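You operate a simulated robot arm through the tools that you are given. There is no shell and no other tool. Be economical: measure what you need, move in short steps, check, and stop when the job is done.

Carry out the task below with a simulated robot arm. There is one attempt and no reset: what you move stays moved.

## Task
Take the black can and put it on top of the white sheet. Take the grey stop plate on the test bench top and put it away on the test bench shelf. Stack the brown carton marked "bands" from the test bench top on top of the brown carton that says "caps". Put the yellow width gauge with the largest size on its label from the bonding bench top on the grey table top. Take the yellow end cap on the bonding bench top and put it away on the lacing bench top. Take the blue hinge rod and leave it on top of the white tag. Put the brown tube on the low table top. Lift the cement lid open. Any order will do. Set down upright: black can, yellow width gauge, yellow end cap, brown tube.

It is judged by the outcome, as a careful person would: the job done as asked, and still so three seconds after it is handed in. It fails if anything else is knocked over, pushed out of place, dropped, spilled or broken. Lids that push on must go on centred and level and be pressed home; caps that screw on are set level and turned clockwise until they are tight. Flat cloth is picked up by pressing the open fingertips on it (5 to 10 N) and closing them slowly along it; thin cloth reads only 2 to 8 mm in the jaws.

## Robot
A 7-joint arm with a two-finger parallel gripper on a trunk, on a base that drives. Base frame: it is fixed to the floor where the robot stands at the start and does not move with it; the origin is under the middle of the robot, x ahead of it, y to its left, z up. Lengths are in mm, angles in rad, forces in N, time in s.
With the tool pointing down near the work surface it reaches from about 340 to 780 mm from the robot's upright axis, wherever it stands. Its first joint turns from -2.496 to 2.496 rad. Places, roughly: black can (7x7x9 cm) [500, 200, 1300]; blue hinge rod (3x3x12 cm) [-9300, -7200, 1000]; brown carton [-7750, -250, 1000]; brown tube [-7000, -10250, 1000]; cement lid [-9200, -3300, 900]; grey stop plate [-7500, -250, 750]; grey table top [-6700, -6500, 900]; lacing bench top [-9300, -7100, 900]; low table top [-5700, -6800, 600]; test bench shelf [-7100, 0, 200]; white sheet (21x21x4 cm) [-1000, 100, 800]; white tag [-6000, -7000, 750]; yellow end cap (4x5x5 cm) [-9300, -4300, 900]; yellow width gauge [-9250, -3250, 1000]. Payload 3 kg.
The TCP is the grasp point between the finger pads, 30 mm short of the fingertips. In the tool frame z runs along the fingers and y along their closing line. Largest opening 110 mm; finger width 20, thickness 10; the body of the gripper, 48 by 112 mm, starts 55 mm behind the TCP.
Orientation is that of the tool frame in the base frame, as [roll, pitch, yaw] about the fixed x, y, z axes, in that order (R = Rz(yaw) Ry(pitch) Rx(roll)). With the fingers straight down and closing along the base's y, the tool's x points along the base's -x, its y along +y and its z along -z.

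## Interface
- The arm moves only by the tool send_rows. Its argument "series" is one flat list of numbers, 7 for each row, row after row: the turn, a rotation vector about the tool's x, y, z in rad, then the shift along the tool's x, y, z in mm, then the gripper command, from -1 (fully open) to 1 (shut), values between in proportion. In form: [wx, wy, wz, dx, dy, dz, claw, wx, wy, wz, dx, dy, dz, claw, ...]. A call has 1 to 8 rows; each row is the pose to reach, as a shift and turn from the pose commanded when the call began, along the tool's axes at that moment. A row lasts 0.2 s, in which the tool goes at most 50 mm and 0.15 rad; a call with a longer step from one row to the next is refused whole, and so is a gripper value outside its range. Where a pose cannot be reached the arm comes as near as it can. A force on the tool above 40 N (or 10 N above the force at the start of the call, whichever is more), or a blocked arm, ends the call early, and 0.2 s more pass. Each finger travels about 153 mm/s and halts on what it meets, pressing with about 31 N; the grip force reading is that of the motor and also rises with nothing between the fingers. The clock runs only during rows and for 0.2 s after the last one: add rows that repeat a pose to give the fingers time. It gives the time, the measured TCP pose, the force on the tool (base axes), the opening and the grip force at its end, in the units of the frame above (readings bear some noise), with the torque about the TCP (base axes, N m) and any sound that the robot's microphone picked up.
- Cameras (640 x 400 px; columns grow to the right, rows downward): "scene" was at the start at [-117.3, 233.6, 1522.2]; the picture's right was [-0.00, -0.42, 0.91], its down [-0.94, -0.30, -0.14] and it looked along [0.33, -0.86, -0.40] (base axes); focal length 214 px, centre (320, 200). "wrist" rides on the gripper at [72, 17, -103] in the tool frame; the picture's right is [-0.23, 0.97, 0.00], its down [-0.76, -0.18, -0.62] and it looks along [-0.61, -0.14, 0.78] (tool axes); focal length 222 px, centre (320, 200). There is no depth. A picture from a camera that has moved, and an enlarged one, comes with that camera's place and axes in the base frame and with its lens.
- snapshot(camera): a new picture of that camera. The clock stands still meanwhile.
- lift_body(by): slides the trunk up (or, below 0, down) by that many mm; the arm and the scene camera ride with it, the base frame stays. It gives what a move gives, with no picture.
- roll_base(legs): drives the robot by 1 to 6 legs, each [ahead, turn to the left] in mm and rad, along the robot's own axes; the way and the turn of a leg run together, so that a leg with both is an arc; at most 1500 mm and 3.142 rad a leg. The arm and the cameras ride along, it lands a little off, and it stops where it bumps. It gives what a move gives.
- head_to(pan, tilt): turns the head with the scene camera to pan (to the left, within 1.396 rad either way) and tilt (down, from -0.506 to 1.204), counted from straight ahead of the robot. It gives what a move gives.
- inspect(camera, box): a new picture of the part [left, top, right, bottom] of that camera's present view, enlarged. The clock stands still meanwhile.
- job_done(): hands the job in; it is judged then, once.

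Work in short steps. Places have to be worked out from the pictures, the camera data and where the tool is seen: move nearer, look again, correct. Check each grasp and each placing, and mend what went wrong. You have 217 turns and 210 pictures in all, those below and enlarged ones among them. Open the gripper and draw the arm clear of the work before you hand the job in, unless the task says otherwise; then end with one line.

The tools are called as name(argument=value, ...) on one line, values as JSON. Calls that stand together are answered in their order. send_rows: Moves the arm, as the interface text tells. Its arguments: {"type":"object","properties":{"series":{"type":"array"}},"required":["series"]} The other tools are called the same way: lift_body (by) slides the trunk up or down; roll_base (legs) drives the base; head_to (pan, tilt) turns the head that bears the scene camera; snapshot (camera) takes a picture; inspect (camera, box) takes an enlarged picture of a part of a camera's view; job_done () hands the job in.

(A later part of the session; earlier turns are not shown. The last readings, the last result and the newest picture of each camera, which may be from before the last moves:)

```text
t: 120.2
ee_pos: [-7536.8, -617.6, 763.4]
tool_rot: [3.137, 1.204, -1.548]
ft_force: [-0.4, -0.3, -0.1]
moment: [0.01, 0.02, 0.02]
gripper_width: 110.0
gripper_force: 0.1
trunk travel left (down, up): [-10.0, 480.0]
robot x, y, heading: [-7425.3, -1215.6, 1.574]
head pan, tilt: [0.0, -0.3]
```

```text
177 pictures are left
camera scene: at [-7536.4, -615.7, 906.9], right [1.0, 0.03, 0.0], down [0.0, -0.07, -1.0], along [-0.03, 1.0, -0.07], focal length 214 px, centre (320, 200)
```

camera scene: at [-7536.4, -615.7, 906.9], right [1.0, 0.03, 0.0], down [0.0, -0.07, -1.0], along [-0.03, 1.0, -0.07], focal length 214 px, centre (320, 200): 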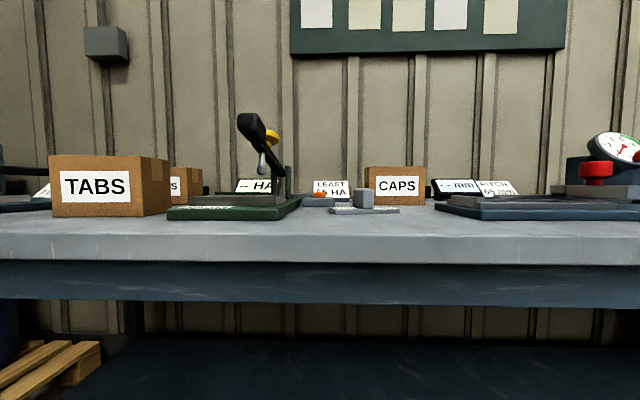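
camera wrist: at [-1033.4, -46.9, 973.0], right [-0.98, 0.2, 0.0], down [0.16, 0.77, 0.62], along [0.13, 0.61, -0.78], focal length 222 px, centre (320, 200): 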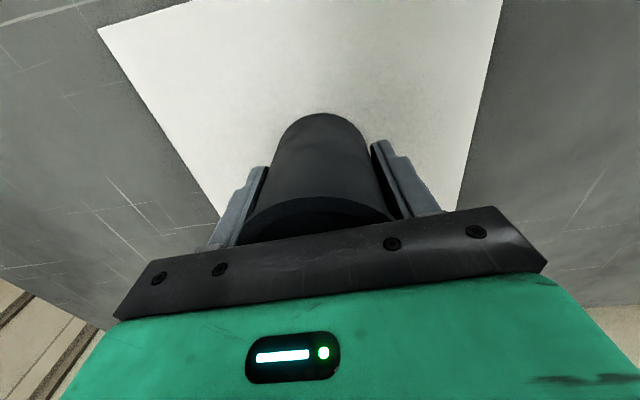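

The side view gives bench top z≈855. Now look down at the shelf.

head_to(pan=0, tilt=0.35)

snapshot(camera="scene")

head_to(pan=-0.8, tilt=0.2)

snapshot(camera="scene")

```text
t: 121.2
ee_pos: [-7537.0, -617.0, 761.0]
tool_rot: [3.138, 1.205, -1.548]
ft_force: [0.0, 0.1, -0.3]
moment: [-0.02, 0.02, 0.0]
gripper_width: 110.0
gripper_force: 0.1
trunk travel left (down, up): [-10.0, 480.0]
robot x, y, heading: [-7422.5, -1221.6, 1.576]
head pan, tilt: [0.0, 0.351]
```

```text
176 pictures are left
camera scene: at [-7536.3, -622.9, 847.8], right [1.0, 0.03, 0.0], down [0.02, -0.66, -0.75], along [-0.02, 0.75, -0.66], focal length 214 px, centre (320, 200)
```

scene: 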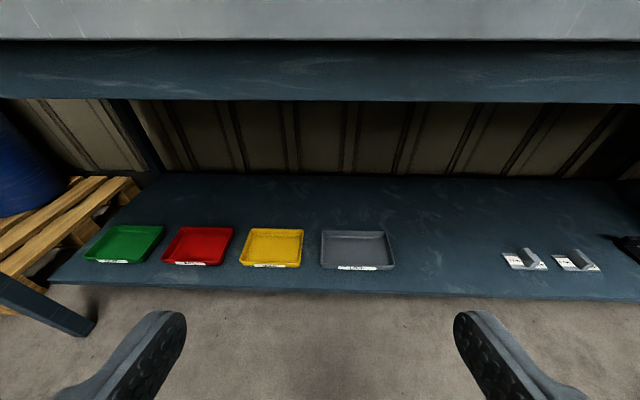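

```text
t: 122.3
ee_pos: [-7537.3, -615.4, 761.2]
tool_rot: [3.139, 1.204, -1.549]
ft_force: [-0.1, -0.4, -0.8]
moment: [0.0, 0.0, 0.0]
gripper_width: 110.2
gripper_force: 0.1
trunk travel left (down, up): [-10.0, 480.0]
robot x, y, heading: [-7419.5, -1214.1, 1.572]
head pan, tilt: [-0.799, 0.201]
```

```text
175 pictures are left
camera scene: at [-7469.0, -642.4, 870.8], right [0.72, -0.65, 0.26], down [-0.13, -0.48, -0.86], along [0.69, 0.58, -0.43], focal length 214 px, centre (320, 200)
```

scene: 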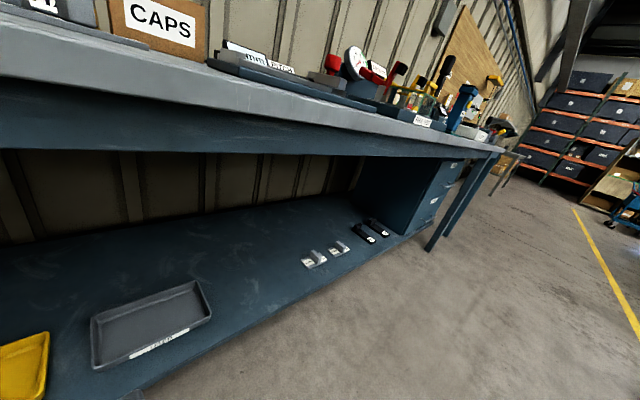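

The shelf's front edge is near y≈-308, z≈200, with free room at x≈-7080. Test, empty-handed in the aisle, whether the arm can reach z≈250 with the tool tilted ~45°.

send_rows(series=[0, 0.05, 0, 37, -11, 8, -1, 0, 0.1, 0, 74, -22, 16, -1, 0, 0.15, 0, 111, -33, 24, -1, 0, 0.2, 0, 148, -44, 32, -1, 0, 0.25, 0, 185, -55, 40, -1, 0, 0.3, 0, 222, -66, 48, -1, 0, 0.35, 0, 259, -77, 56, -1, 0, 0.4, 0, 296, -88, 62, -1])

```text
t: 124.1
ee_pos: [-7441.7, -669.6, 464.3]
tool_rot: [3.141, 0.8, -1.541]
ft_force: [0.8, -0.4, -0.2]
moment: [-0.04, 0.02, -0.01]
gripper_width: 110.1
gripper_force: 0.1
out of reach, approached as far as the arm can: row 1, 2, 3, 4, 5, 6, 7
trunk travel left (down, up): [-10.0, 480.0]
robot x, y, heading: [-7420.6, -1214.0, 1.57]
head pan, tilt: [-0.799, 0.201]
```

Reachable at 464. Go down another 215.

send_rows(series=[0, 0, 0, 31, 0, 30, -1, 0, 0, 0, 62, 0, 60, -1, 0, 0, 0, 93, 0, 90, -1, 0, 0, 0, 124, 0, 120, -1, 0, 0, 0, 154, 0, 150, -1])

```text
t: 125.3
ee_pos: [-7441.4, -664.9, 244.3]
tool_rot: [3.141, 0.802, -1.544]
ft_force: [-0.4, -0.6, 0.6]
moment: [0.01, 0.0, 0.01]
gripper_width: 109.9
gripper_force: 0.0
trunk travel left (down, up): [-10.0, 480.0]
robot x, y, heading: [-7422.2, -1216.7, 1.576]
head pan, tilt: [-0.799, 0.201]
```

It can reach. Now raise up, and drive toward the stop plate with this tilt.

lift_body(by=400)

send_rows(series=[0, 0, 0, -34, 0, -33, -1, 0, 0, 0, -68, 0, -66, -1, 0, 0, 0, -102, 0, -99, -1, 0, 0, 0, -136, 0, -132, -1, 0, 0, 0, -170, 0, -165, -1, 0, 0, 0, -204, 0, -198, -1, 0, 0, 0, -238, 0, -231, -1])

head_to(pan=0, tilt=0.3)

roll_base(legs=[[330, 0]])

snapshot(camera="scene")

snapshot(camera="wrist")

```text
t: 129.1
ee_pos: [-7442.3, -665.2, 645.3]
tool_rot: [-3.141, 0.8, -1.542]
ft_force: [-0.4, -0.1, 0.2]
moment: [0.01, -0.02, -0.01]
gripper_width: 110.1
gripper_force: 0.1
trunk travel left (down, up): [-410.0, 80.0]
robot x, y, heading: [-7423.6, -1217.7, 1.573]
head pan, tilt: [-0.799, 0.201]
```

```text
t: 130.7
ee_pos: [-7444.0, -647.3, 954.8]
tool_rot: [-3.141, 0.8, -1.543]
ft_force: [0.5, 0.2, 0.3]
moment: [0.0, 0.01, 0.0]
gripper_width: 109.8
gripper_force: 0.0
out of reach, approached as far as the arm can: row 6, 7
trunk travel left (down, up): [-410.0, 80.0]
robot x, y, heading: [-7423.9, -1216.5, 1.574]
head pan, tilt: [-0.799, 0.201]
```

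```text
t: 131.9
ee_pos: [-7446.2, -648.0, 954.2]
tool_rot: [3.141, 0.802, -1.543]
ft_force: [-0.6, 0.3, -1.3]
moment: [0.0, -0.02, 0.05]
gripper_width: 110.1
gripper_force: 0.0
trunk travel left (down, up): [-410.0, 80.0]
robot x, y, heading: [-7421.2, -1216.0, 1.575]
head pan, tilt: [0.0, 0.3]
```

```text
t: 134.1
ee_pos: [-7443.6, -314.9, 956.0]
tool_rot: [3.141, 0.801, -1.545]
ft_force: [-1.1, -0.3, 0.0]
moment: [-0.04, 0.0, 0.02]
gripper_width: 110.0
gripper_force: 0.2
trunk travel left (down, up): [-410.0, 80.0]
robot x, y, heading: [-7422.2, -884.5, 1.568]
head pan, tilt: [0.0, 0.3]
```

```text
174 pictures are left
camera scene: at [-7444.0, -283.4, 1039.9], right [1.0, 0.03, 0.0], down [0.02, -0.88, -0.48], along [-0.01, 0.48, -0.88], focal length 214 px, centre (320, 200)
```

scene: 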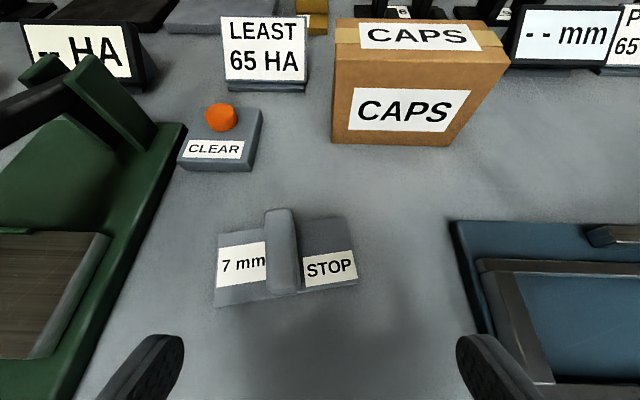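

```text
173 pictures are left
camera wrist: at [-7457.3, -439.1, 975.2], right [-0.98, 0.13, 0.16], down [0.18, 0.09, 0.98], along [0.12, 0.99, -0.11], focal length 222 px, centre (320, 200)
```

wrist: 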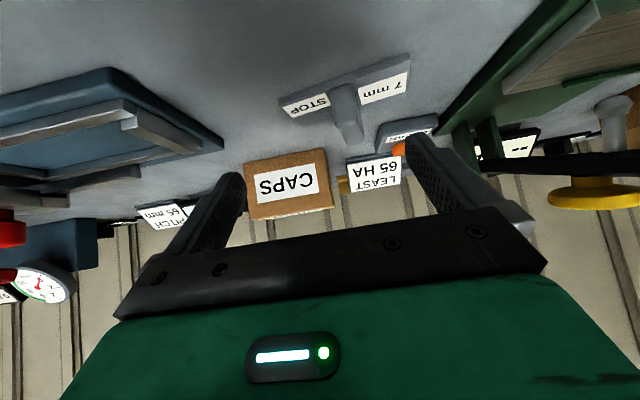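

Ridge centre about (-7472,-242), plate turned ~0.13 rad. Move above it with the fingers half-closed, matched yaw.

send_rows(series=[-0.025, 0, -0.024, -7, 9, 20, -0.2, -0.05, 0, -0.048, -14, 18, 42, -0.2, -0.075, 0, -0.073, -21, 27, 65, -0.2, -0.075, 0, -0.073, -21, 27, 65, -0.2])

snapshot(camera="scene")

snapshot(camera="wrist")

```text
t: 135.1
ee_pos: [-7472.6, -252.9, 923.9]
tool_rot: [3.141, 0.799, -1.441]
ft_force: [0.1, 0.6, -0.9]
moment: [0.03, 0.0, 0.0]
gripper_width: 66.1
gripper_force: 0.1
trunk travel left (down, up): [-410.0, 80.0]
robot x, y, heading: [-7423.5, -881.2, 1.566]
head pan, tilt: [0.0, 0.3]
```

```text
172 pictures are left
camera scene: at [-7475.9, -221.6, 1009.5], right [0.99, 0.13, 0.0], down [0.11, -0.87, -0.48], along [-0.06, 0.48, -0.88], focal length 214 px, centre (320, 200)
```

scene: 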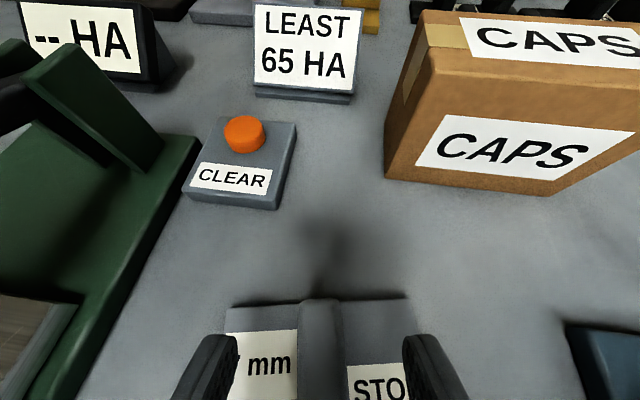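

```text
171 pictures are left
camera wrist: at [-7472.7, -377.8, 944.9], right [-0.99, 0.03, 0.16], down [0.16, 0.11, 0.98], along [0.01, 0.99, -0.11], focal length 222 px, centre (320, 200)
```

wrist: 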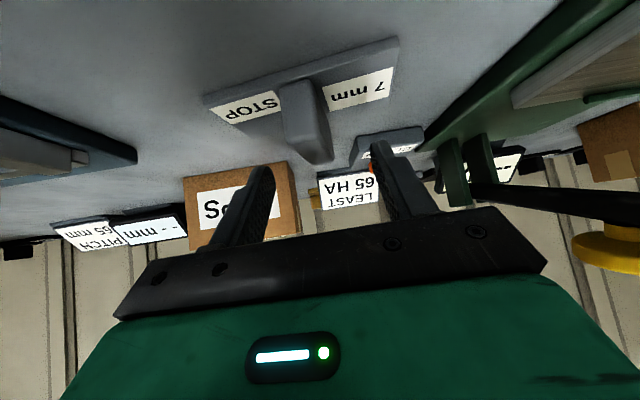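

Well aligned. Lower 26 mm gently and close.

send_rows(series=[0, 0, 0, 7, 0, 7, -0.2, 0, 0, 0, 13, 0, 13, -0.2, 0, 0, 0, 18, 0, 18, -0.2, 0, 0, 0, 18, 0, 18, 0.4, 0, 0, 0, 18, 0, 18, 1, 0, 0, 0, 18, 0, 18, 1])

snapshot(camera="wrist")

```text
t: 136.5
ee_pos: [-7471.1, -253.1, 898.7]
tool_rot: [3.14, 0.801, -1.442]
ft_force: [1.0, -0.2, 2.5]
moment: [0.2, 0.04, -0.1]
gripper_width: 19.9
gripper_force: 30.6
trunk travel left (down, up): [-410.0, 80.0]
robot x, y, heading: [-7422.8, -885.3, 1.569]
head pan, tilt: [0.0, 0.3]
```

```text
170 pictures are left
camera wrist: at [-7472.8, -378.4, 919.5], right [-0.99, 0.03, 0.16], down [0.17, 0.1, 0.98], along [0.01, 0.99, -0.11], focal length 222 px, centre (320, 200)
```

wrist: 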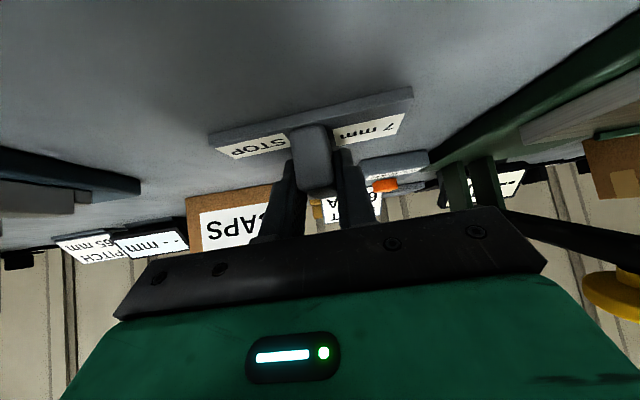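

Holding the ridge (20 mm). Lift 60 mm and check.

send_rows(series=[0, 0, 0, -14, 0, -14, 1, 0, 0, 0, -43, 0, -42, 1, 0, 0, 0, -50, 0, -60, 1])

snapshot(camera="wrist")

```text
t: 137.3
ee_pos: [-7471.6, -262.3, 974.4]
tool_rot: [3.141, 0.798, -1.439]
ft_force: [-0.1, -0.6, -4.2]
moment: [-0.05, 0.0, 0.02]
gripper_width: 20.1
gripper_force: 30.8
trunk travel left (down, up): [-410.0, 80.0]
robot x, y, heading: [-7424.5, -886.1, 1.57]
head pan, tilt: [0.0, 0.3]
```

```text
169 pictures are left
camera wrist: at [-7471.3, -387.8, 996.5], right [-0.99, 0.03, 0.16], down [0.16, 0.11, 0.98], along [0.01, 0.99, -0.11], focal length 222 px, centre (320, 200)
```

wrist: 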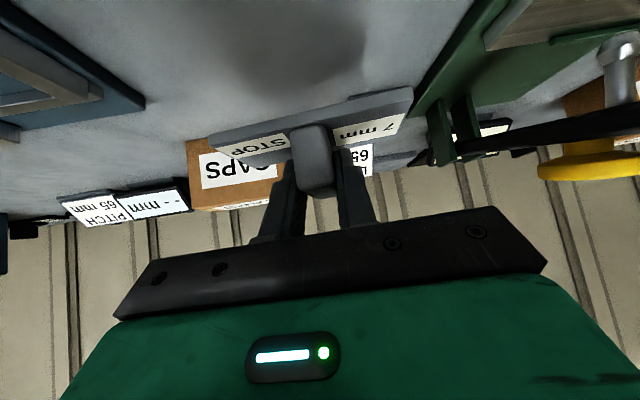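

Plate held level. Back off, shift +390 mm along the bench, and face it again.

roll_base(legs=[[-420, 0], [0, -1.57], [390, 0], [0, 1.57]])

send_rows(series=[0.04, 0, 0.04, 20, 0, 20, 1, 0.08, 0, 0.08, 48, 0, 48, 1, 0.08, 0, 0.08, 80, 0, 78, 1, 0.08, 0, 0.08, 112, 0, 108, 1, 0.08, 0, 0.08, 144, 0, 138, 1, 0.08, 0, 0.08, 176, 0, 168, 1, 0.08, 0, 0.08, 208, 0, 198, 1, 0.08, 0, 0.08, 240, 0, 228, 1])

lift_body(by=-270)

head_to(pan=0, tilt=0.0)

snapshot(camera="scene")

```text
t: 142.8
ee_pos: [-6854.4, -1049.1, 974.9]
tool_rot: [3.14, 0.796, -2.662]
ft_force: [1.3, -0.9, -4.8]
moment: [0.06, 0.09, 0.05]
gripper_width: 19.7
gripper_force: 31.5
trunk travel left (down, up): [-410.0, 80.0]
robot x, y, heading: [-7442.9, -1256.1, 0.313]
head pan, tilt: [0.0, 0.3]
stopped in leg 2: the robot was blocked; the commanded pose is now the measured one
```

```text
t: 144.6
ee_pos: [-6854.9, -1048.3, 643.8]
tool_rot: [3.139, 0.797, -2.774]
ft_force: [0.0, 0.3, -5.1]
moment: [-0.01, 0.06, 0.03]
gripper_width: 19.9
gripper_force: 31.2
trunk travel left (down, up): [-410.0, 80.0]
robot x, y, heading: [-7441.1, -1257.2, 0.316]
head pan, tilt: [0.0, 0.3]
```

```text
t: 147.3
ee_pos: [-6854.8, -1049.1, 375.0]
tool_rot: [3.141, 0.799, -2.773]
ft_force: [-0.2, -0.5, -4.1]
moment: [-0.01, 0.06, 0.0]
gripper_width: 19.7
gripper_force: 31.5
trunk travel left (down, up): [-140.0, 350.0]
robot x, y, heading: [-7443.1, -1258.7, 0.315]
head pan, tilt: [0.0, 0.3]
```

```text
t: 148.1
ee_pos: [-6856.4, -1049.6, 374.4]
tool_rot: [3.14, 0.798, -2.775]
ft_force: [0.5, 0.2, -4.0]
moment: [-0.01, 0.06, 0.04]
gripper_width: 20.0
gripper_force: 30.7
trunk travel left (down, up): [-140.0, 350.0]
robot x, y, heading: [-7442.6, -1258.2, 0.31]
head pan, tilt: [0.0, 0.0]
```

```text
168 pictures are left
camera scene: at [-6809.7, -1031.1, 482.3], right [0.36, -0.93, 0.0], down [-0.65, -0.25, -0.72], along [0.67, 0.26, -0.7], focal length 214 px, centre (320, 200)
```

scene: 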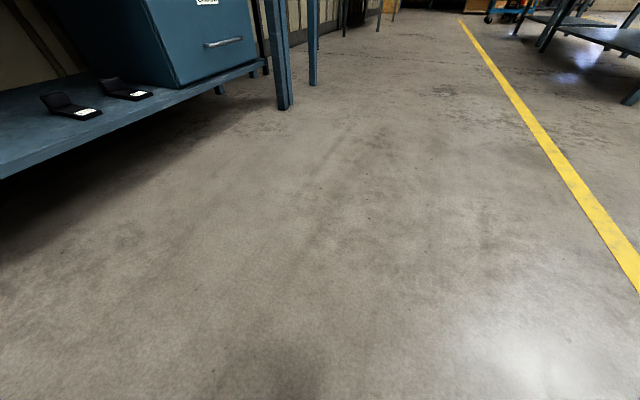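

The turn stopped at 0.31 rad (something behind?). I'll drive ahead along this heading instead, then turn left to face the bench.

roll_base(legs=[[390, 0], [0, 1.25]])

snapshot(camera="scene")

```text
t: 153.7
ee_pos: [-7054.9, -506.5, 375.2]
tool_rot: [-3.141, 0.794, -1.568]
ft_force: [-0.2, 0.2, -5.0]
moment: [-0.08, -0.04, -0.01]
gripper_width: 19.9
gripper_force: 31.0
trunk travel left (down, up): [-140.0, 350.0]
robot x, y, heading: [-7005.8, -1132.7, 1.549]
head pan, tilt: [0.0, 0.0]
stopped in leg 2: the robot was blocked; the commanded pose is now the measured one
```

```text
167 pictures are left
camera scene: at [-7055.3, -458.7, 482.0], right [1.0, 0.0, 0.0], down [0.0, -0.7, -0.71], along [0.0, 0.71, -0.7], focal length 214 px, centre (320, 200)
```

scene: 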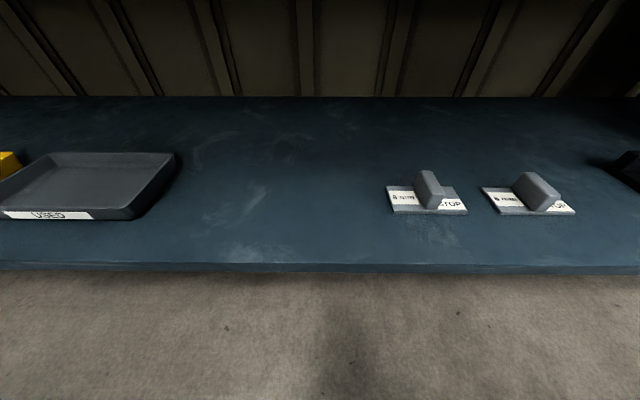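

The free spot lies between tray and plates. Lower the trunk 90 (plate bottom ~40 above shelf), shift slightly left, and drive in 285.

lift_body(by=-90)

send_rows(series=[0, 0, 0, 0, 15, 0, 1, 0, 0, 0, 0, 35, 0, 1])

roll_base(legs=[[200, 0]])

snapshot(camera="scene")

snapshot(camera="wrist")

```text
t: 155.0
ee_pos: [-7055.3, -506.5, 285.4]
tool_rot: [3.141, 0.796, -1.568]
ft_force: [-0.4, 0.0, -4.6]
moment: [-0.06, 0.01, 0.02]
gripper_width: 19.5
gripper_force: 31.0
trunk travel left (down, up): [-50.0, 440.0]
robot x, y, heading: [-6999.8, -1133.7, 1.549]
head pan, tilt: [0.0, 0.0]
```

```text
t: 155.6
ee_pos: [-7091.3, -508.0, 286.2]
tool_rot: [-3.141, 0.796, -1.566]
ft_force: [-0.5, 0.6, -4.6]
moment: [-0.05, 0.01, -0.03]
gripper_width: 19.7
gripper_force: 30.8
trunk travel left (down, up): [-50.0, 440.0]
robot x, y, heading: [-7006.3, -1129.3, 1.555]
head pan, tilt: [0.0, 0.0]
```

```text
t: 157.2
ee_pos: [-7083.8, -308.6, 284.8]
tool_rot: [-3.141, 0.797, -1.573]
ft_force: [0.2, 0.3, -4.1]
moment: [-0.01, 0.01, -0.03]
gripper_width: 19.8
gripper_force: 30.6
trunk travel left (down, up): [-50.0, 440.0]
robot x, y, heading: [-6999.8, -930.0, 1.542]
head pan, tilt: [0.0, 0.0]
```

```text
166 pictures are left
camera scene: at [-7083.4, -259.5, 392.8], right [1.0, 0.0, 0.0], down [0.0, -0.7, -0.71], along [0.0, 0.71, -0.7], focal length 214 px, centre (320, 200)
```

scene: 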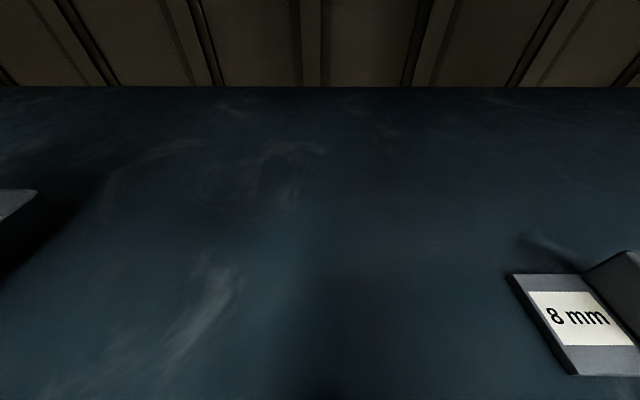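

```text
165 pictures are left
camera wrist: at [-7100.9, -432.1, 306.6], right [-0.97, 0.16, 0.16], down [0.18, 0.09, 0.98], along [0.14, 0.98, -0.11], focal length 222 px, centre (320, 200)
```

wrist: 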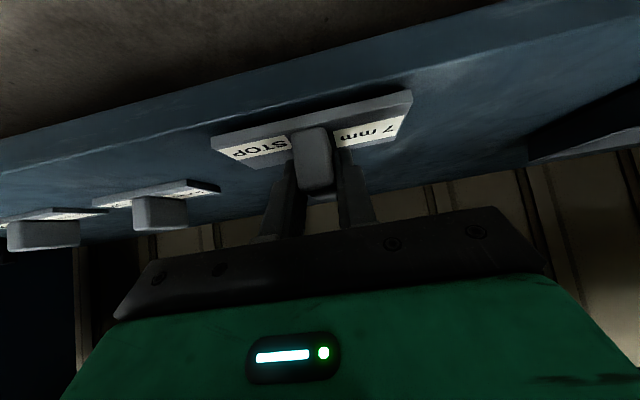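

In line. Drive 95 further and lower 25 mm.

roll_base(legs=[[95, 0]])

send_rows(series=[0, 0, 0, 7, 0, 7, 1, 0, 0, 0, 14, 0, 14, 1, 0, 0, 0, 18, 0, 18, 1])

snapshot(camera="wrist")

```text
t: 158.2
ee_pos: [-7085.0, -261.3, 274.8]
tool_rot: [-3.139, 0.775, -1.562]
ft_force: [1.2, 10.4, 34.3]
moment: [-0.31, 0.24, 0.15]
gripper_width: 19.8
gripper_force: 31.2
trunk travel left (down, up): [-50.0, 440.0]
robot x, y, heading: [-6999.7, -880.3, 1.549]
head pan, tilt: [0.0, 0.0]
stopped in leg 1: the robot was blocked; the commanded pose is now the measured one
```

```text
t: 158.4
ee_pos: [-7087.1, -254.8, 274.8]
tool_rot: [3.14, 0.784, -1.562]
ft_force: [1.0, -3.6, 72.6]
moment: [0.02, -0.22, -0.19]
gripper_width: 20.1
gripper_force: 31.7
trunk travel left (down, up): [-50.0, 440.0]
robot x, y, heading: [-6998.1, -881.6, 1.543]
head pan, tilt: [0.0, 0.0]
stopped in row 1: the force on the tool passed its limit at 82 N (the readings are from after the stop); the commanded pose is now the measured one
```

```text
164 pictures are left
camera wrist: at [-7102.3, -377.6, 297.8], right [-0.98, 0.15, 0.16], down [0.18, 0.1, 0.98], along [0.13, 0.98, -0.13], focal length 222 px, centre (320, 200)
```

wrist: 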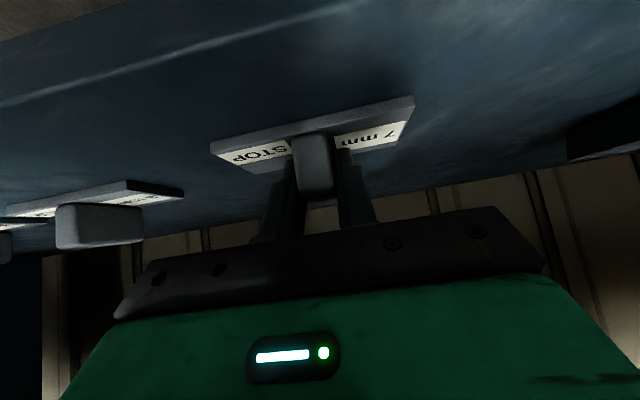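

The plate is already on the shelf (two-view check puts the shelf at z≈236, plate ~50 mm inside the edge). Relieve the pressing force first.

send_rows(series=[0, 0, 0, -2, 0, -2, 1, 0, 0, 0, -3, 0, -3, 1])

```text
t: 158.9
ee_pos: [-7088.3, -252.5, 275.1]
tool_rot: [3.14, 0.784, -1.561]
ft_force: [4.7, 3.2, 35.2]
moment: [-0.21, -0.45, 0.18]
gripper_width: 19.8
gripper_force: 30.8
trunk travel left (down, up): [-50.0, 440.0]
robot x, y, heading: [-6997.8, -881.5, 1.549]
head pan, tilt: [0.0, 0.0]
stopped in row 2: the force on the tool passed its limit at 89 N (the readings are from after the stop); the commanded pose is now the measured one
```

Still loaded; ease upward in tiny steps again.

send_rows(series=[0, 0, 0, -1, 0, -1, 1, 0, 0, 0, -3, 0, -3, 1, 0, 0, 0, -5, 0, -5, 1])

snapshot(camera="scene")

```text
t: 159.4
ee_pos: [-7088.1, -253.1, 274.3]
tool_rot: [3.14, 0.783, -1.558]
ft_force: [5.7, 5.8, 27.3]
moment: [-0.22, -0.47, 0.23]
gripper_width: 19.7
gripper_force: 30.8
trunk travel left (down, up): [-50.0, 440.0]
robot x, y, heading: [-6998.1, -878.7, 1.543]
head pan, tilt: [0.0, 0.0]
stopped in row 2: the force on the tool passed its limit at 49 N (the readings are from after the stop); the commanded pose is now the measured one
```

```text
163 pictures are left
camera scene: at [-7088.3, -202.4, 381.8], right [1.0, 0.01, 0.0], down [0.01, -0.71, -0.71], along [-0.01, 0.71, -0.71], focal length 214 px, centre (320, 200)
```

scene: 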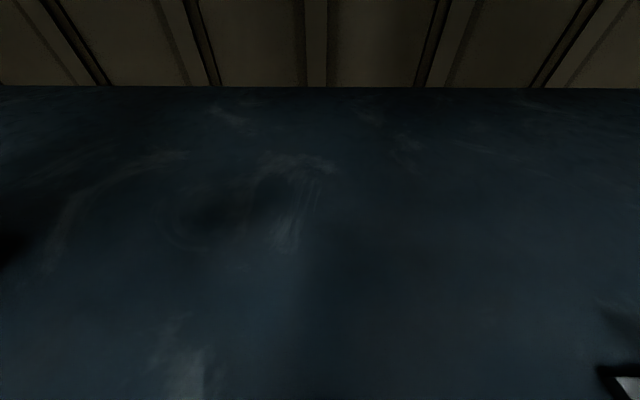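

The plate sits on the shelf; I'll open the fingers in place.

send_rows(series=[0, 0, 0, 0, 0, 0, 0.5, 0, 0, 0, 0, 0, 0, 0.2, 0, 0, 0, 0, 0, 0, 0.2])

snapshot(camera="wrist")

```text
t: 159.8
ee_pos: [-7091.6, -249.6, 274.6]
tool_rot: [3.137, 0.788, -1.556]
ft_force: [-4.6, 9.0, 23.3]
moment: [0.59, -0.35, 0.32]
gripper_width: 41.5
gripper_force: 0.0
trunk travel left (down, up): [-50.0, 440.0]
robot x, y, heading: [-7002.7, -878.9, 1.543]
head pan, tilt: [0.0, 0.0]
stopped in row 2: the force on the tool passed its limit at 62 N (the readings are from after the stop); the commanded pose is now the measured one
```

```text
162 pictures are left
camera wrist: at [-7104.8, -374.4, 297.2], right [-0.98, 0.14, 0.17], down [0.18, 0.1, 0.98], along [0.12, 0.99, -0.12], focal length 222 px, centre (320, 200)
```

wrist: 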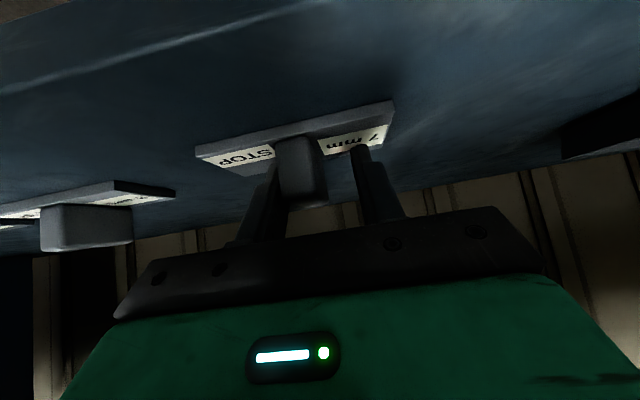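

Released. Something above is loading the arm; pitch the tool up about the TCP, which lifts the tips and lowers the wrist.

send_rows(series=[0, -0.05, 0, 0, 0, 0, 0.2, 0, -0.1, 0, 0, 0, 0, 0.2, 0, -0.15, 0, 0, 0, 0, 0.2, 0, -0.2, 0, 0, 0, 0, 0.2])

```text
t: 160.2
ee_pos: [-7089.7, -247.9, 275.7]
tool_rot: [3.138, 0.814, -1.555]
ft_force: [-1.8, 1.5, 6.2]
moment: [0.16, -0.11, 0.08]
gripper_width: 43.2
gripper_force: 0.1
trunk travel left (down, up): [-50.0, 440.0]
robot x, y, heading: [-6999.4, -883.7, 1.543]
head pan, tilt: [0.0, 0.0]
stopped in row 1: the force on the tool passed its limit at 63 N (the readings are from after the stop); the commanded pose is now the measured one
```

Force dropped to 6 N; continue a little.

send_rows(series=[0, -0.04, 0, 0, 0, -1, 0.2, 0, -0.08, 0, 0, 0, -2, 0.2, 0, -0.12, 0, 0, 0, -3, 0.2])

snapshot(camera="wrist")

```text
t: 161.0
ee_pos: [-7090.1, -251.4, 273.4]
tool_rot: [3.137, 0.926, -1.557]
ft_force: [-0.2, 2.7, 6.8]
moment: [0.23, -0.15, 0.12]
gripper_width: 43.7
gripper_force: 0.0
trunk travel left (down, up): [-50.0, 440.0]
robot x, y, heading: [-6998.6, -880.0, 1.545]
head pan, tilt: [0.0, 0.0]
```

```text
161 pictures are left
camera wrist: at [-7104.5, -376.9, 277.7], right [-0.98, 0.12, 0.18], down [0.18, -0.04, 0.98], along [0.12, 0.99, 0.02], focal length 222 px, centre (320, 200)
```

wrist: 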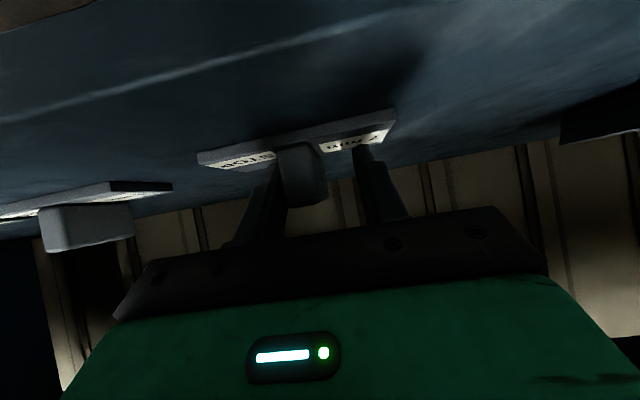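

Open a bit more and try a small lift before backing straight out along the ridge.

send_rows(series=[0, 0, 0, 0, 0, 0, -0.1, 0, 0, 0, -1, 0, -1, -0.1, 0, -0.03, 0, -3, 0, -2, -0.1, 0, -0.06, 0, -4, 0, -3, -0.1])

```text
t: 162.0
ee_pos: [-7090.8, -250.5, 278.9]
tool_rot: [3.135, 0.987, -1.558]
ft_force: [0.4, 0.6, -0.3]
moment: [0.01, 0.01, -0.04]
gripper_width: 60.3
gripper_force: 0.1
trunk travel left (down, up): [-50.0, 440.0]
robot x, y, heading: [-6997.6, -886.1, 1.545]
head pan, tilt: [0.0, 0.0]
```

Free of contact. Back the base straight out and look.

roll_base(legs=[[-60, 0], [-240, 0]])

head_to(pan=0, tilt=0.2)

snapshot(camera="scene")

```text
t: 164.3
ee_pos: [-7095.9, -550.7, 279.7]
tool_rot: [3.137, 0.989, -1.561]
ft_force: [-0.5, 0.2, -0.2]
moment: [0.04, -0.02, -0.01]
gripper_width: 60.4
gripper_force: 0.0
trunk travel left (down, up): [-50.0, 440.0]
robot x, y, heading: [-7005.2, -1184.6, 1.535]
head pan, tilt: [0.0, 0.0]
```

```text
t: 165.1
ee_pos: [-7096.1, -550.6, 280.7]
tool_rot: [3.137, 0.987, -1.561]
ft_force: [0.0, -0.9, -0.5]
moment: [0.0, -0.02, 0.02]
gripper_width: 60.7
gripper_force: 0.0
trunk travel left (down, up): [-50.0, 440.0]
robot x, y, heading: [-7002.4, -1184.5, 1.547]
head pan, tilt: [0.0, 0.201]
```

```text
160 pictures are left
camera scene: at [-7095.3, -529.5, 376.9], right [1.0, 0.02, 0.0], down [0.01, -0.71, -0.71], along [-0.01, 0.71, -0.71], focal length 214 px, centre (320, 200)
```

scene: 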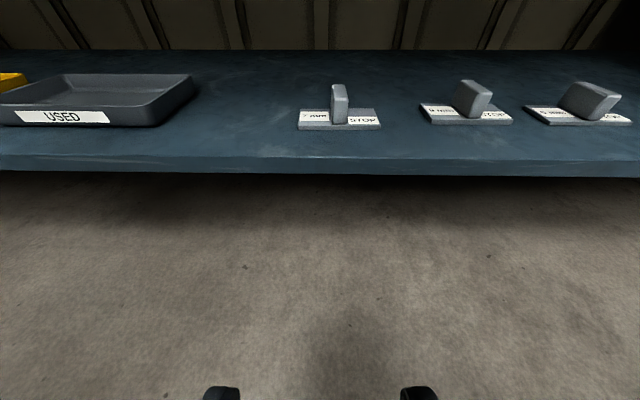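

Stop plate is put away neatly. Raise up and move along to the BANDS carton (x≈-7960).

lift_body(by=430)

send_rows(series=[0, 0.12, 0, -27, 0, -18, -1, 0, 0.24, 0, -54, 0, -36, -1, 0, 0.36, 0, -81, 0, -54, -1, 0, 0.48, 0, -108, 0, -72, -1, 0, 0.6, 0, -135, 0, -90, -1, 0, 0.72, 0, -170, 0, -108, -1, 0, 0.84, 0, -205, 0, -126, -1, 0, 0.98, 0, -240, 0, -144, -1])

roll_base(legs=[[0, 1.57], [950, 0], [0, -1.57]])

```text
refused: 430 is not a number from -400 to 400
```

```text
t: 166.9
ee_pos: [-7093.7, -537.0, 562.2]
tool_rot: [3.138, 0.006, -1.555]
ft_force: [0.3, -0.3, 0.8]
moment: [0.0, 0.02, -0.03]
gripper_width: 110.2
gripper_force: 0.0
trunk travel left (down, up): [-50.0, 440.0]
robot x, y, heading: [-7006.9, -1180.8, 1.543]
head pan, tilt: [0.0, 0.201]
```

```text
t: 179.6
ee_pos: [-8015.2, -497.4, 560.2]
tool_rot: [3.138, 0.008, -1.58]
ft_force: [0.0, -0.3, -1.0]
moment: [-0.03, 0.0, 0.01]
gripper_width: 109.9
gripper_force: 0.0
trunk travel left (down, up): [-50.0, 440.0]
robot x, y, heading: [-7987.5, -1145.4, 1.529]
head pan, tilt: [0.0, 0.201]
```

Lift the trunk 400, then raise the hand by arm and look.

lift_body(by=400)

send_rows(series=[0, 0, 0, 10, 0, -40, -1, 0, 0, 0, 20, 0, -80, -1, 0, 0, 0, 30, 0, -120, -1, 0, 0, 0, 40, 0, -160, -1, 0, 0, 0, 50, 0, -200, -1, 0, 0, 0, 50, 0, -240, -1])

head_to(pan=0, tilt=-0.45)

snapshot(camera="scene")

```text
t: 181.2
ee_pos: [-8014.6, -503.3, 677.6]
tool_rot: [3.14, -0.015, -1.578]
ft_force: [-1.5, 0.1, -20.6]
moment: [-2.27, -0.89, 0.23]
gripper_width: 110.1
gripper_force: 0.1
trunk travel left (down, up): [-173.0, 317.0]
robot x, y, heading: [-7989.1, -1145.5, 1.529]
head pan, tilt: [0.0, 0.201]
stopped: the force on the tool passed its limit at 54 N (the readings are from after the stop); the commanded pose is now the measured one
```

```text
t: 181.4
ee_pos: [-8014.5, -509.4, 681.1]
tool_rot: [3.14, -0.026, -1.581]
ft_force: [0.7, -2.7, -22.5]
moment: [-2.41, -0.09, -0.08]
gripper_width: 110.0
gripper_force: 0.2
trunk travel left (down, up): [-173.0, 317.0]
robot x, y, heading: [-7988.8, -1140.7, 1.527]
head pan, tilt: [0.0, 0.201]
stopped in row 1: the force on the tool passed its limit at 59 N (the readings are from after the stop); the commanded pose is now the measured one
```

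```text
t: 182.5
ee_pos: [-8015.4, -512.9, 673.4]
tool_rot: [3.141, -0.044, -1.581]
ft_force: [-1.3, -86.4, -152.2]
moment: [-10.74, 0.07, 0.01]
gripper_width: 110.0
gripper_force: 0.0
trunk travel left (down, up): [-173.0, 317.0]
robot x, y, heading: [-7993.2, -1141.9, 1.531]
head pan, tilt: [0.0, -0.45]
```

```text
159 pictures are left
camera scene: at [-8013.2, -394.3, 711.6], right [1.0, -0.01, 0.0], down [-0.01, -1.0, -0.04], along [0.0, 0.04, -1.0], focal length 214 px, centre (320, 200)
```

scene: 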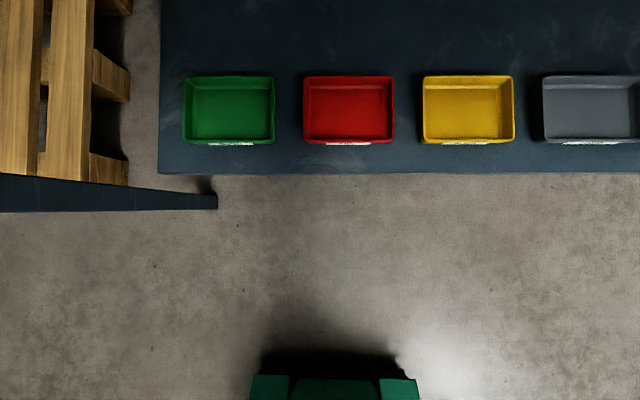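

The camera head caught under the bench edge. Tilt it back and reverse away at once.

head_to(pan=0, tilt=0.3)

roll_base(legs=[[-200, 0]])

lift_body(by=317)

head_to(pan=0, tilt=-0.45)

snapshot(camera="scene")

```text
t: 183.6
ee_pos: [-8015.0, -499.6, 680.6]
tool_rot: [3.139, -0.015, -1.578]
ft_force: [1.1, 21.5, -90.9]
moment: [-11.82, -0.16, -0.07]
gripper_width: 110.1
gripper_force: 0.0
trunk travel left (down, up): [-173.0, 317.0]
robot x, y, heading: [-7989.7, -1140.0, 1.526]
head pan, tilt: [0.0, 0.3]
```

```text
t: 185.1
ee_pos: [-8023.0, -705.3, 683.0]
tool_rot: [3.14, -0.021, -1.578]
ft_force: [-0.2, 0.4, -0.2]
moment: [0.0, 0.0, 0.02]
gripper_width: 109.9
gripper_force: 0.0
trunk travel left (down, up): [-173.0, 317.0]
robot x, y, heading: [-7998.0, -1342.5, 1.525]
head pan, tilt: [0.0, 0.3]
```

```text
t: 188.3
ee_pos: [-8023.3, -706.0, 999.6]
tool_rot: [-3.141, -0.017, -1.58]
ft_force: [0.3, 0.1, 0.2]
moment: [0.01, 0.02, 0.0]
gripper_width: 110.2
gripper_force: 0.0
trunk travel left (down, up): [-490.0, 0.0]
robot x, y, heading: [-7997.1, -1341.1, 1.526]
head pan, tilt: [0.0, 0.3]
```

```text
t: 189.4
ee_pos: [-8024.1, -706.0, 999.0]
tool_rot: [3.139, -0.018, -1.577]
ft_force: [-0.9, -0.8, -0.1]
moment: [0.01, -0.01, -0.01]
gripper_width: 110.0
gripper_force: 0.2
trunk travel left (down, up): [-490.0, 0.0]
robot x, y, heading: [-8000.9, -1339.7, 1.528]
head pan, tilt: [0.0, -0.45]
```

```text
158 pictures are left
camera scene: at [-8021.9, -557.3, 1058.0], right [1.0, -0.01, 0.0], down [-0.01, -0.91, -0.42], along [0.0, 0.42, -0.91], focal length 214 px, centre (320, 200)
```

scene: 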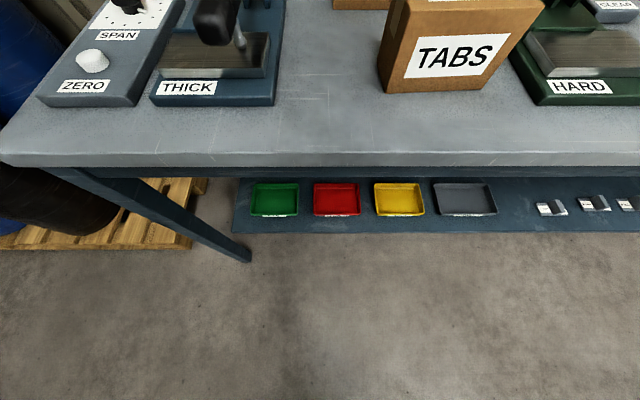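

All intact. Raise the hand 300 mm for an overview and drive closer.

send_rows(series=[0, 0, 0, 20, 0, -40, -1, 0, 0, 0, 40, 0, -80, -1, 0, 0, 0, 60, 0, -120, -1, 0, 0, 0, 80, 0, -160, -1, 0, 0, 0, 100, 0, -200, -1, 0, 0, 0, 120, 0, -240, -1, 0, 0, 0, 140, 0, -280, -1])

roll_base(legs=[[0, 0.04], [450, 0]])

head_to(pan=0, tilt=-0.3)

snapshot(camera="scene")

```text
t: 191.0
ee_pos: [-8025.1, -843.7, 1282.3]
tool_rot: [3.141, -0.021, -1.58]
ft_force: [0.5, -0.4, 0.1]
moment: [0.01, -0.02, 0.0]
gripper_width: 109.9
gripper_force: 0.1
trunk travel left (down, up): [-490.0, 0.0]
robot x, y, heading: [-7999.0, -1339.8, 1.528]
head pan, tilt: [0.0, -0.45]
```

```text
t: 194.1
ee_pos: [-8040.1, -393.2, 1282.4]
tool_rot: [3.139, -0.018, -1.542]
ft_force: [-0.3, 0.1, 0.4]
moment: [0.02, -0.01, -0.02]
gripper_width: 110.2
gripper_force: 0.1
trunk travel left (down, up): [-490.0, 0.0]
robot x, y, heading: [-7998.0, -890.1, 1.563]
head pan, tilt: [0.0, -0.45]
```

```text
t: 194.8
ee_pos: [-8040.2, -394.3, 1284.3]
tool_rot: [3.138, -0.019, -1.543]
ft_force: [0.0, 0.1, 0.4]
moment: [0.03, 0.05, 0.02]
gripper_width: 110.2
gripper_force: 0.1
trunk travel left (down, up): [-490.0, 0.0]
robot x, y, heading: [-8000.0, -889.6, 1.565]
head pan, tilt: [0.0, -0.3]
```

```text
157 pictures are left
camera scene: at [-8043.6, -257.8, 1333.1], right [1.0, 0.03, 0.0], down [0.03, -0.96, -0.28], along [-0.01, 0.28, -0.96], focal length 214 px, centre (320, 200)
```

scene: 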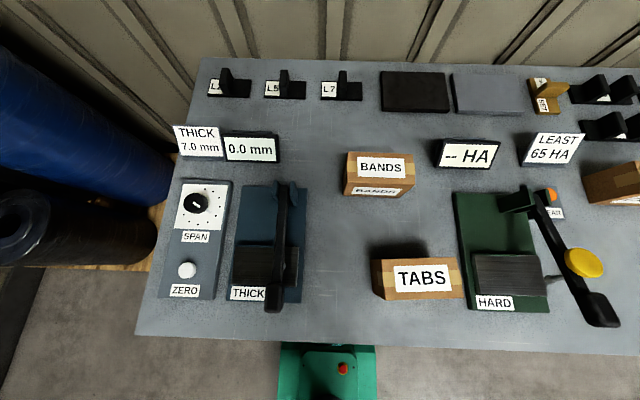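

inspect(camera="scene", box=[300, 110, 460, 210])

```text
4.00 times, centred on (380, 160) of scene
camera zoom: at [-8043.6, -257.8, 1333.1], right [1.0, 0.03, 0.0], down [0.03, -0.96, -0.28], along [-0.01, 0.28, -0.96], focal length 858 px, centre (80, 360)
```

zoom: 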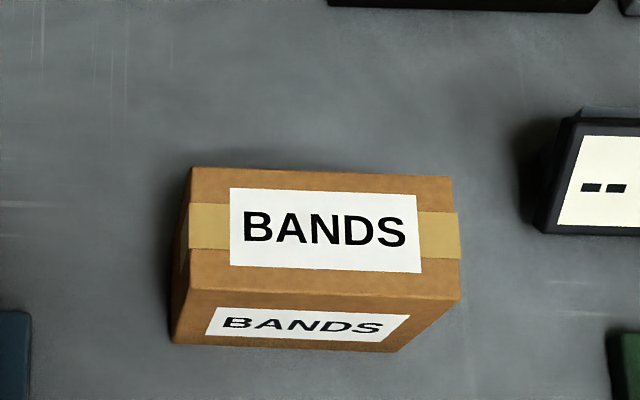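

BANDS: centre (-7927,-77), ~132×67×85 mm, top 940. I'll grip it across its 67 mm depth. Turn the tool by 1.6 rad and drive in 200.

head_to(pan=0, tilt=1.2)

send_rows(series=[0, 0, 0.14, 0, 0, 0, -1, 0, 0, 0.28, 0, 0, 0, -1, 0, 0, 0.42, 0, 0, 0, -1, 0, 0, 0.56, 0, 0, 0, -1, 0, 0, 0.7, 0, 0, 0, -1, 0, 0, 0.84, 0, 0, 0, -1, 0, 0, 0.98, 0, 0, 0, -1, 0, 0, 1.12, 0, 0, 0, -1])

send_rows(series=[0, 0, 0.15, 0, 0, 0, -1, 0, 0, 0.3, 0, 0, 0, -1, 0, 0, 0.44, 0, 0, 0, -1, 0, 0, 0.48, 0, 0, 0, -1])

roll_base(legs=[[200, 0]])

```text
t: 196.4
ee_pos: [-8040.2, -394.8, 1283.1]
tool_rot: [3.138, -0.015, -1.542]
ft_force: [0.5, -0.2, 0.2]
moment: [0.01, 0.02, 0.0]
gripper_width: 109.8
gripper_force: 0.2
trunk travel left (down, up): [-490.0, 0.0]
robot x, y, heading: [-7993.6, -892.0, 1.567]
head pan, tilt: [0.0, 1.201]
```

```text
t: 198.2
ee_pos: [-8041.2, -393.3, 1283.7]
tool_rot: [-3.128, -0.009, -2.664]
ft_force: [0.8, 0.0, 0.2]
moment: [0.01, -0.03, 0.0]
gripper_width: 109.6
gripper_force: 0.1
trunk travel left (down, up): [-490.0, 0.0]
robot x, y, heading: [-8001.0, -892.3, 1.563]
head pan, tilt: [0.0, 1.201]
```

```text
t: 199.2
ee_pos: [-8039.3, -393.4, 1282.8]
tool_rot: [-3.122, -0.002, 3.139]
ft_force: [0.8, 0.2, 0.3]
moment: [0.0, 0.03, 0.02]
gripper_width: 110.0
gripper_force: 0.0
trunk travel left (down, up): [-490.0, 0.0]
robot x, y, heading: [-8002.0, -892.6, 1.564]
head pan, tilt: [0.0, 1.201]
```

```text
t: 200.8
ee_pos: [-8040.2, -195.8, 1283.4]
tool_rot: [-3.122, -0.002, -3.14]
ft_force: [0.8, -0.9, 0.4]
moment: [0.02, 0.03, -0.01]
gripper_width: 110.0
gripper_force: 0.0
trunk travel left (down, up): [-490.0, 0.0]
robot x, y, heading: [-7997.7, -694.3, 1.562]
head pan, tilt: [0.0, 1.201]
```

Lower the trunk 200, level the tool, and move over the carton at safe height.

lift_body(by=-200)

send_rows(series=[0.02, 0, 0, -28, 30, 0, -1, 0.02, 0, 0, -56, 60, 0, -1, 0.02, 0, 0, -85, 90, 0, -1, 0.02, 0, 0, -113, 119, 0, -1, 0.02, 0, 0, -113, 119, 40, -1, 0.02, 0, 0, -113, 119, 70, -1, 0.02, 0, 0, -113, 119, 70, -1])

snapshot(camera="wrist")

```text
t: 202.9
ee_pos: [-8039.7, -195.5, 1083.9]
tool_rot: [-3.125, -0.002, -3.141]
ft_force: [-0.6, -0.3, -0.1]
moment: [-0.01, 0.04, -0.01]
gripper_width: 110.2
gripper_force: 0.0
trunk travel left (down, up): [-290.0, 200.0]
robot x, y, heading: [-7996.9, -691.4, 1.567]
head pan, tilt: [0.0, 1.201]
```

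```text
t: 204.5
ee_pos: [-7927.7, -77.7, 1011.0]
tool_rot: [-3.103, 0.001, -3.139]
ft_force: [-0.4, 0.4, -0.6]
moment: [0.0, -0.01, 0.05]
gripper_width: 110.0
gripper_force: 0.0
trunk travel left (down, up): [-290.0, 200.0]
robot x, y, heading: [-7994.8, -695.6, 1.565]
head pan, tilt: [0.0, 1.201]
```

```text
155 pictures are left
camera wrist: at [-8000.8, -55.9, 1113.8], right [0.23, 0.97, -0.04], down [0.76, -0.15, 0.63], along [0.61, -0.17, -0.78], focal length 222 px, centre (320, 200)
```

wrist: 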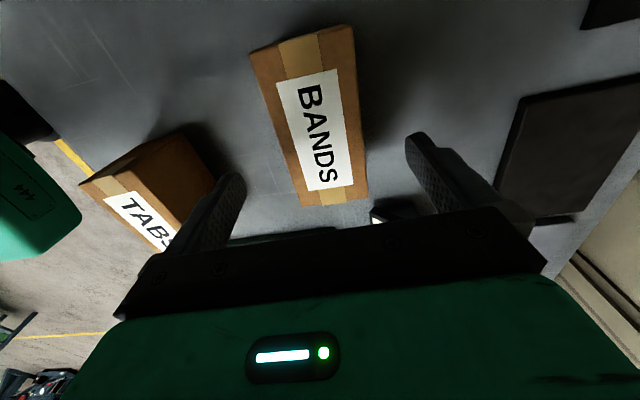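

Aligned (centre (-7926,-79)). Fix the small roll, descend to z=900 and close.

send_rows(series=[-0.039, 0, 0, 0, -2, 20, -1, -0.039, 0, 0, 0, -2, 60, -1, -0.039, 0, 0, 0, -2, 90, -1, -0.039, 0, 0, 0, -2, 110, -1, -0.039, 0, 0, 0, -2, 110, 0, -0.039, 0, 0, 0, -2, 110, 0.6, -0.039, 0, 0, 0, -2, 110, 1, -0.039, 0, 0, 0, -2, 110, 1])

send_rows(series=[0, 0, 0, 0, 0, -20, 1, 0, 0, 0, 0, 0, -60, 1, 0, 0, 0, 0, 0, -105, 1, 0, 0, 0, 0, 0, -150, 1])

snapshot(camera="wrist")

```text
t: 206.3
ee_pos: [-7926.8, -83.0, 901.6]
tool_rot: [3.141, -0.003, -3.14]
ft_force: [-1.0, -0.4, 0.8]
moment: [0.02, 0.01, 0.0]
gripper_width: 65.6
gripper_force: 31.0
trunk travel left (down, up): [-290.0, 200.0]
robot x, y, heading: [-7994.5, -689.7, 1.564]
head pan, tilt: [0.0, 1.201]
```

```text
t: 207.3
ee_pos: [-7925.2, -84.3, 1052.2]
tool_rot: [3.141, 0.0, -3.138]
ft_force: [0.2, -0.2, -3.6]
moment: [-0.04, 0.0, -0.02]
gripper_width: 65.8
gripper_force: 30.8
trunk travel left (down, up): [-290.0, 200.0]
robot x, y, heading: [-7998.8, -693.6, 1.567]
head pan, tilt: [0.0, 1.201]
```

```text
154 pictures are left
camera wrist: at [-7998.5, -66.4, 1155.4], right [0.23, 0.97, 0.0], down [0.76, -0.18, 0.62], along [0.61, -0.14, -0.78], focal length 222 px, centre (320, 200)
```

wrist: 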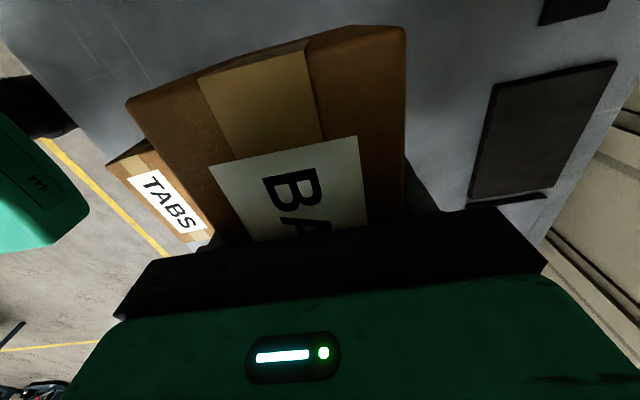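

Lifted with BANDS. Raise the trunk and shift ~560 mm along the bench to CAPS.

lift_body(by=150)

roll_base(legs=[[-450, 0], [0, -1.57], [560, 0], [0, 1.57]])

```text
t: 209.1
ee_pos: [-7925.8, -83.2, 1199.8]
tool_rot: [-3.141, -0.002, -3.141]
ft_force: [0.2, -0.4, -3.7]
moment: [-0.02, -0.03, 0.0]
gripper_width: 65.9
gripper_force: 31.0
trunk travel left (down, up): [-440.0, 50.0]
robot x, y, heading: [-7996.8, -694.2, 1.569]
head pan, tilt: [0.0, 1.201]
```

```text
t: 222.4
ee_pos: [-7368.7, -524.4, 1199.9]
tool_rot: [-3.141, -0.003, -3.135]
ft_force: [-0.3, 0.0, -2.8]
moment: [-0.01, -0.05, 0.01]
gripper_width: 65.8
gripper_force: 31.2
trunk travel left (down, up): [-440.0, 50.0]
robot x, y, heading: [-7402.9, -1129.6, 1.565]
head pan, tilt: [0.0, 1.201]
```

Look toward CAPS from here with the head panned.

head_to(pan=0.8, tilt=0.0)

snapshot(camera="scene")

```text
t: 223.8
ee_pos: [-7368.3, -526.0, 1201.1]
tool_rot: [-3.141, 0.0, -3.134]
ft_force: [0.2, -0.1, -3.6]
moment: [-0.03, -0.02, 0.03]
gripper_width: 65.9
gripper_force: 30.7
trunk travel left (down, up): [-440.0, 50.0]
robot x, y, heading: [-7398.5, -1137.6, 1.566]
head pan, tilt: [0.799, 0.0]
```

```text
153 pictures are left
camera scene: at [-7258.5, -459.7, 1268.7], right [0.0, -0.7, -0.72], down [-1.0, -0.01, 0.0], along [-0.01, 0.72, -0.7], focal length 214 px, centre (320, 200)
```

scene: 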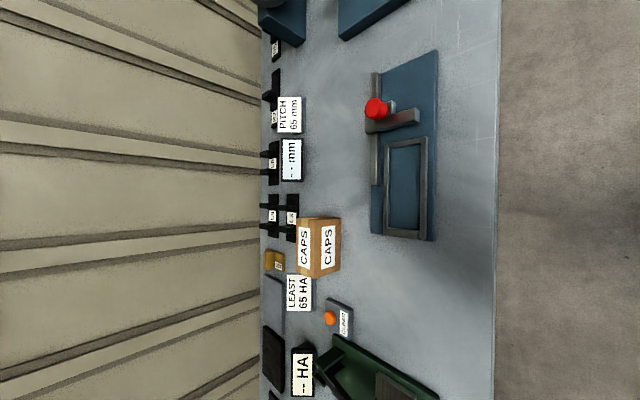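

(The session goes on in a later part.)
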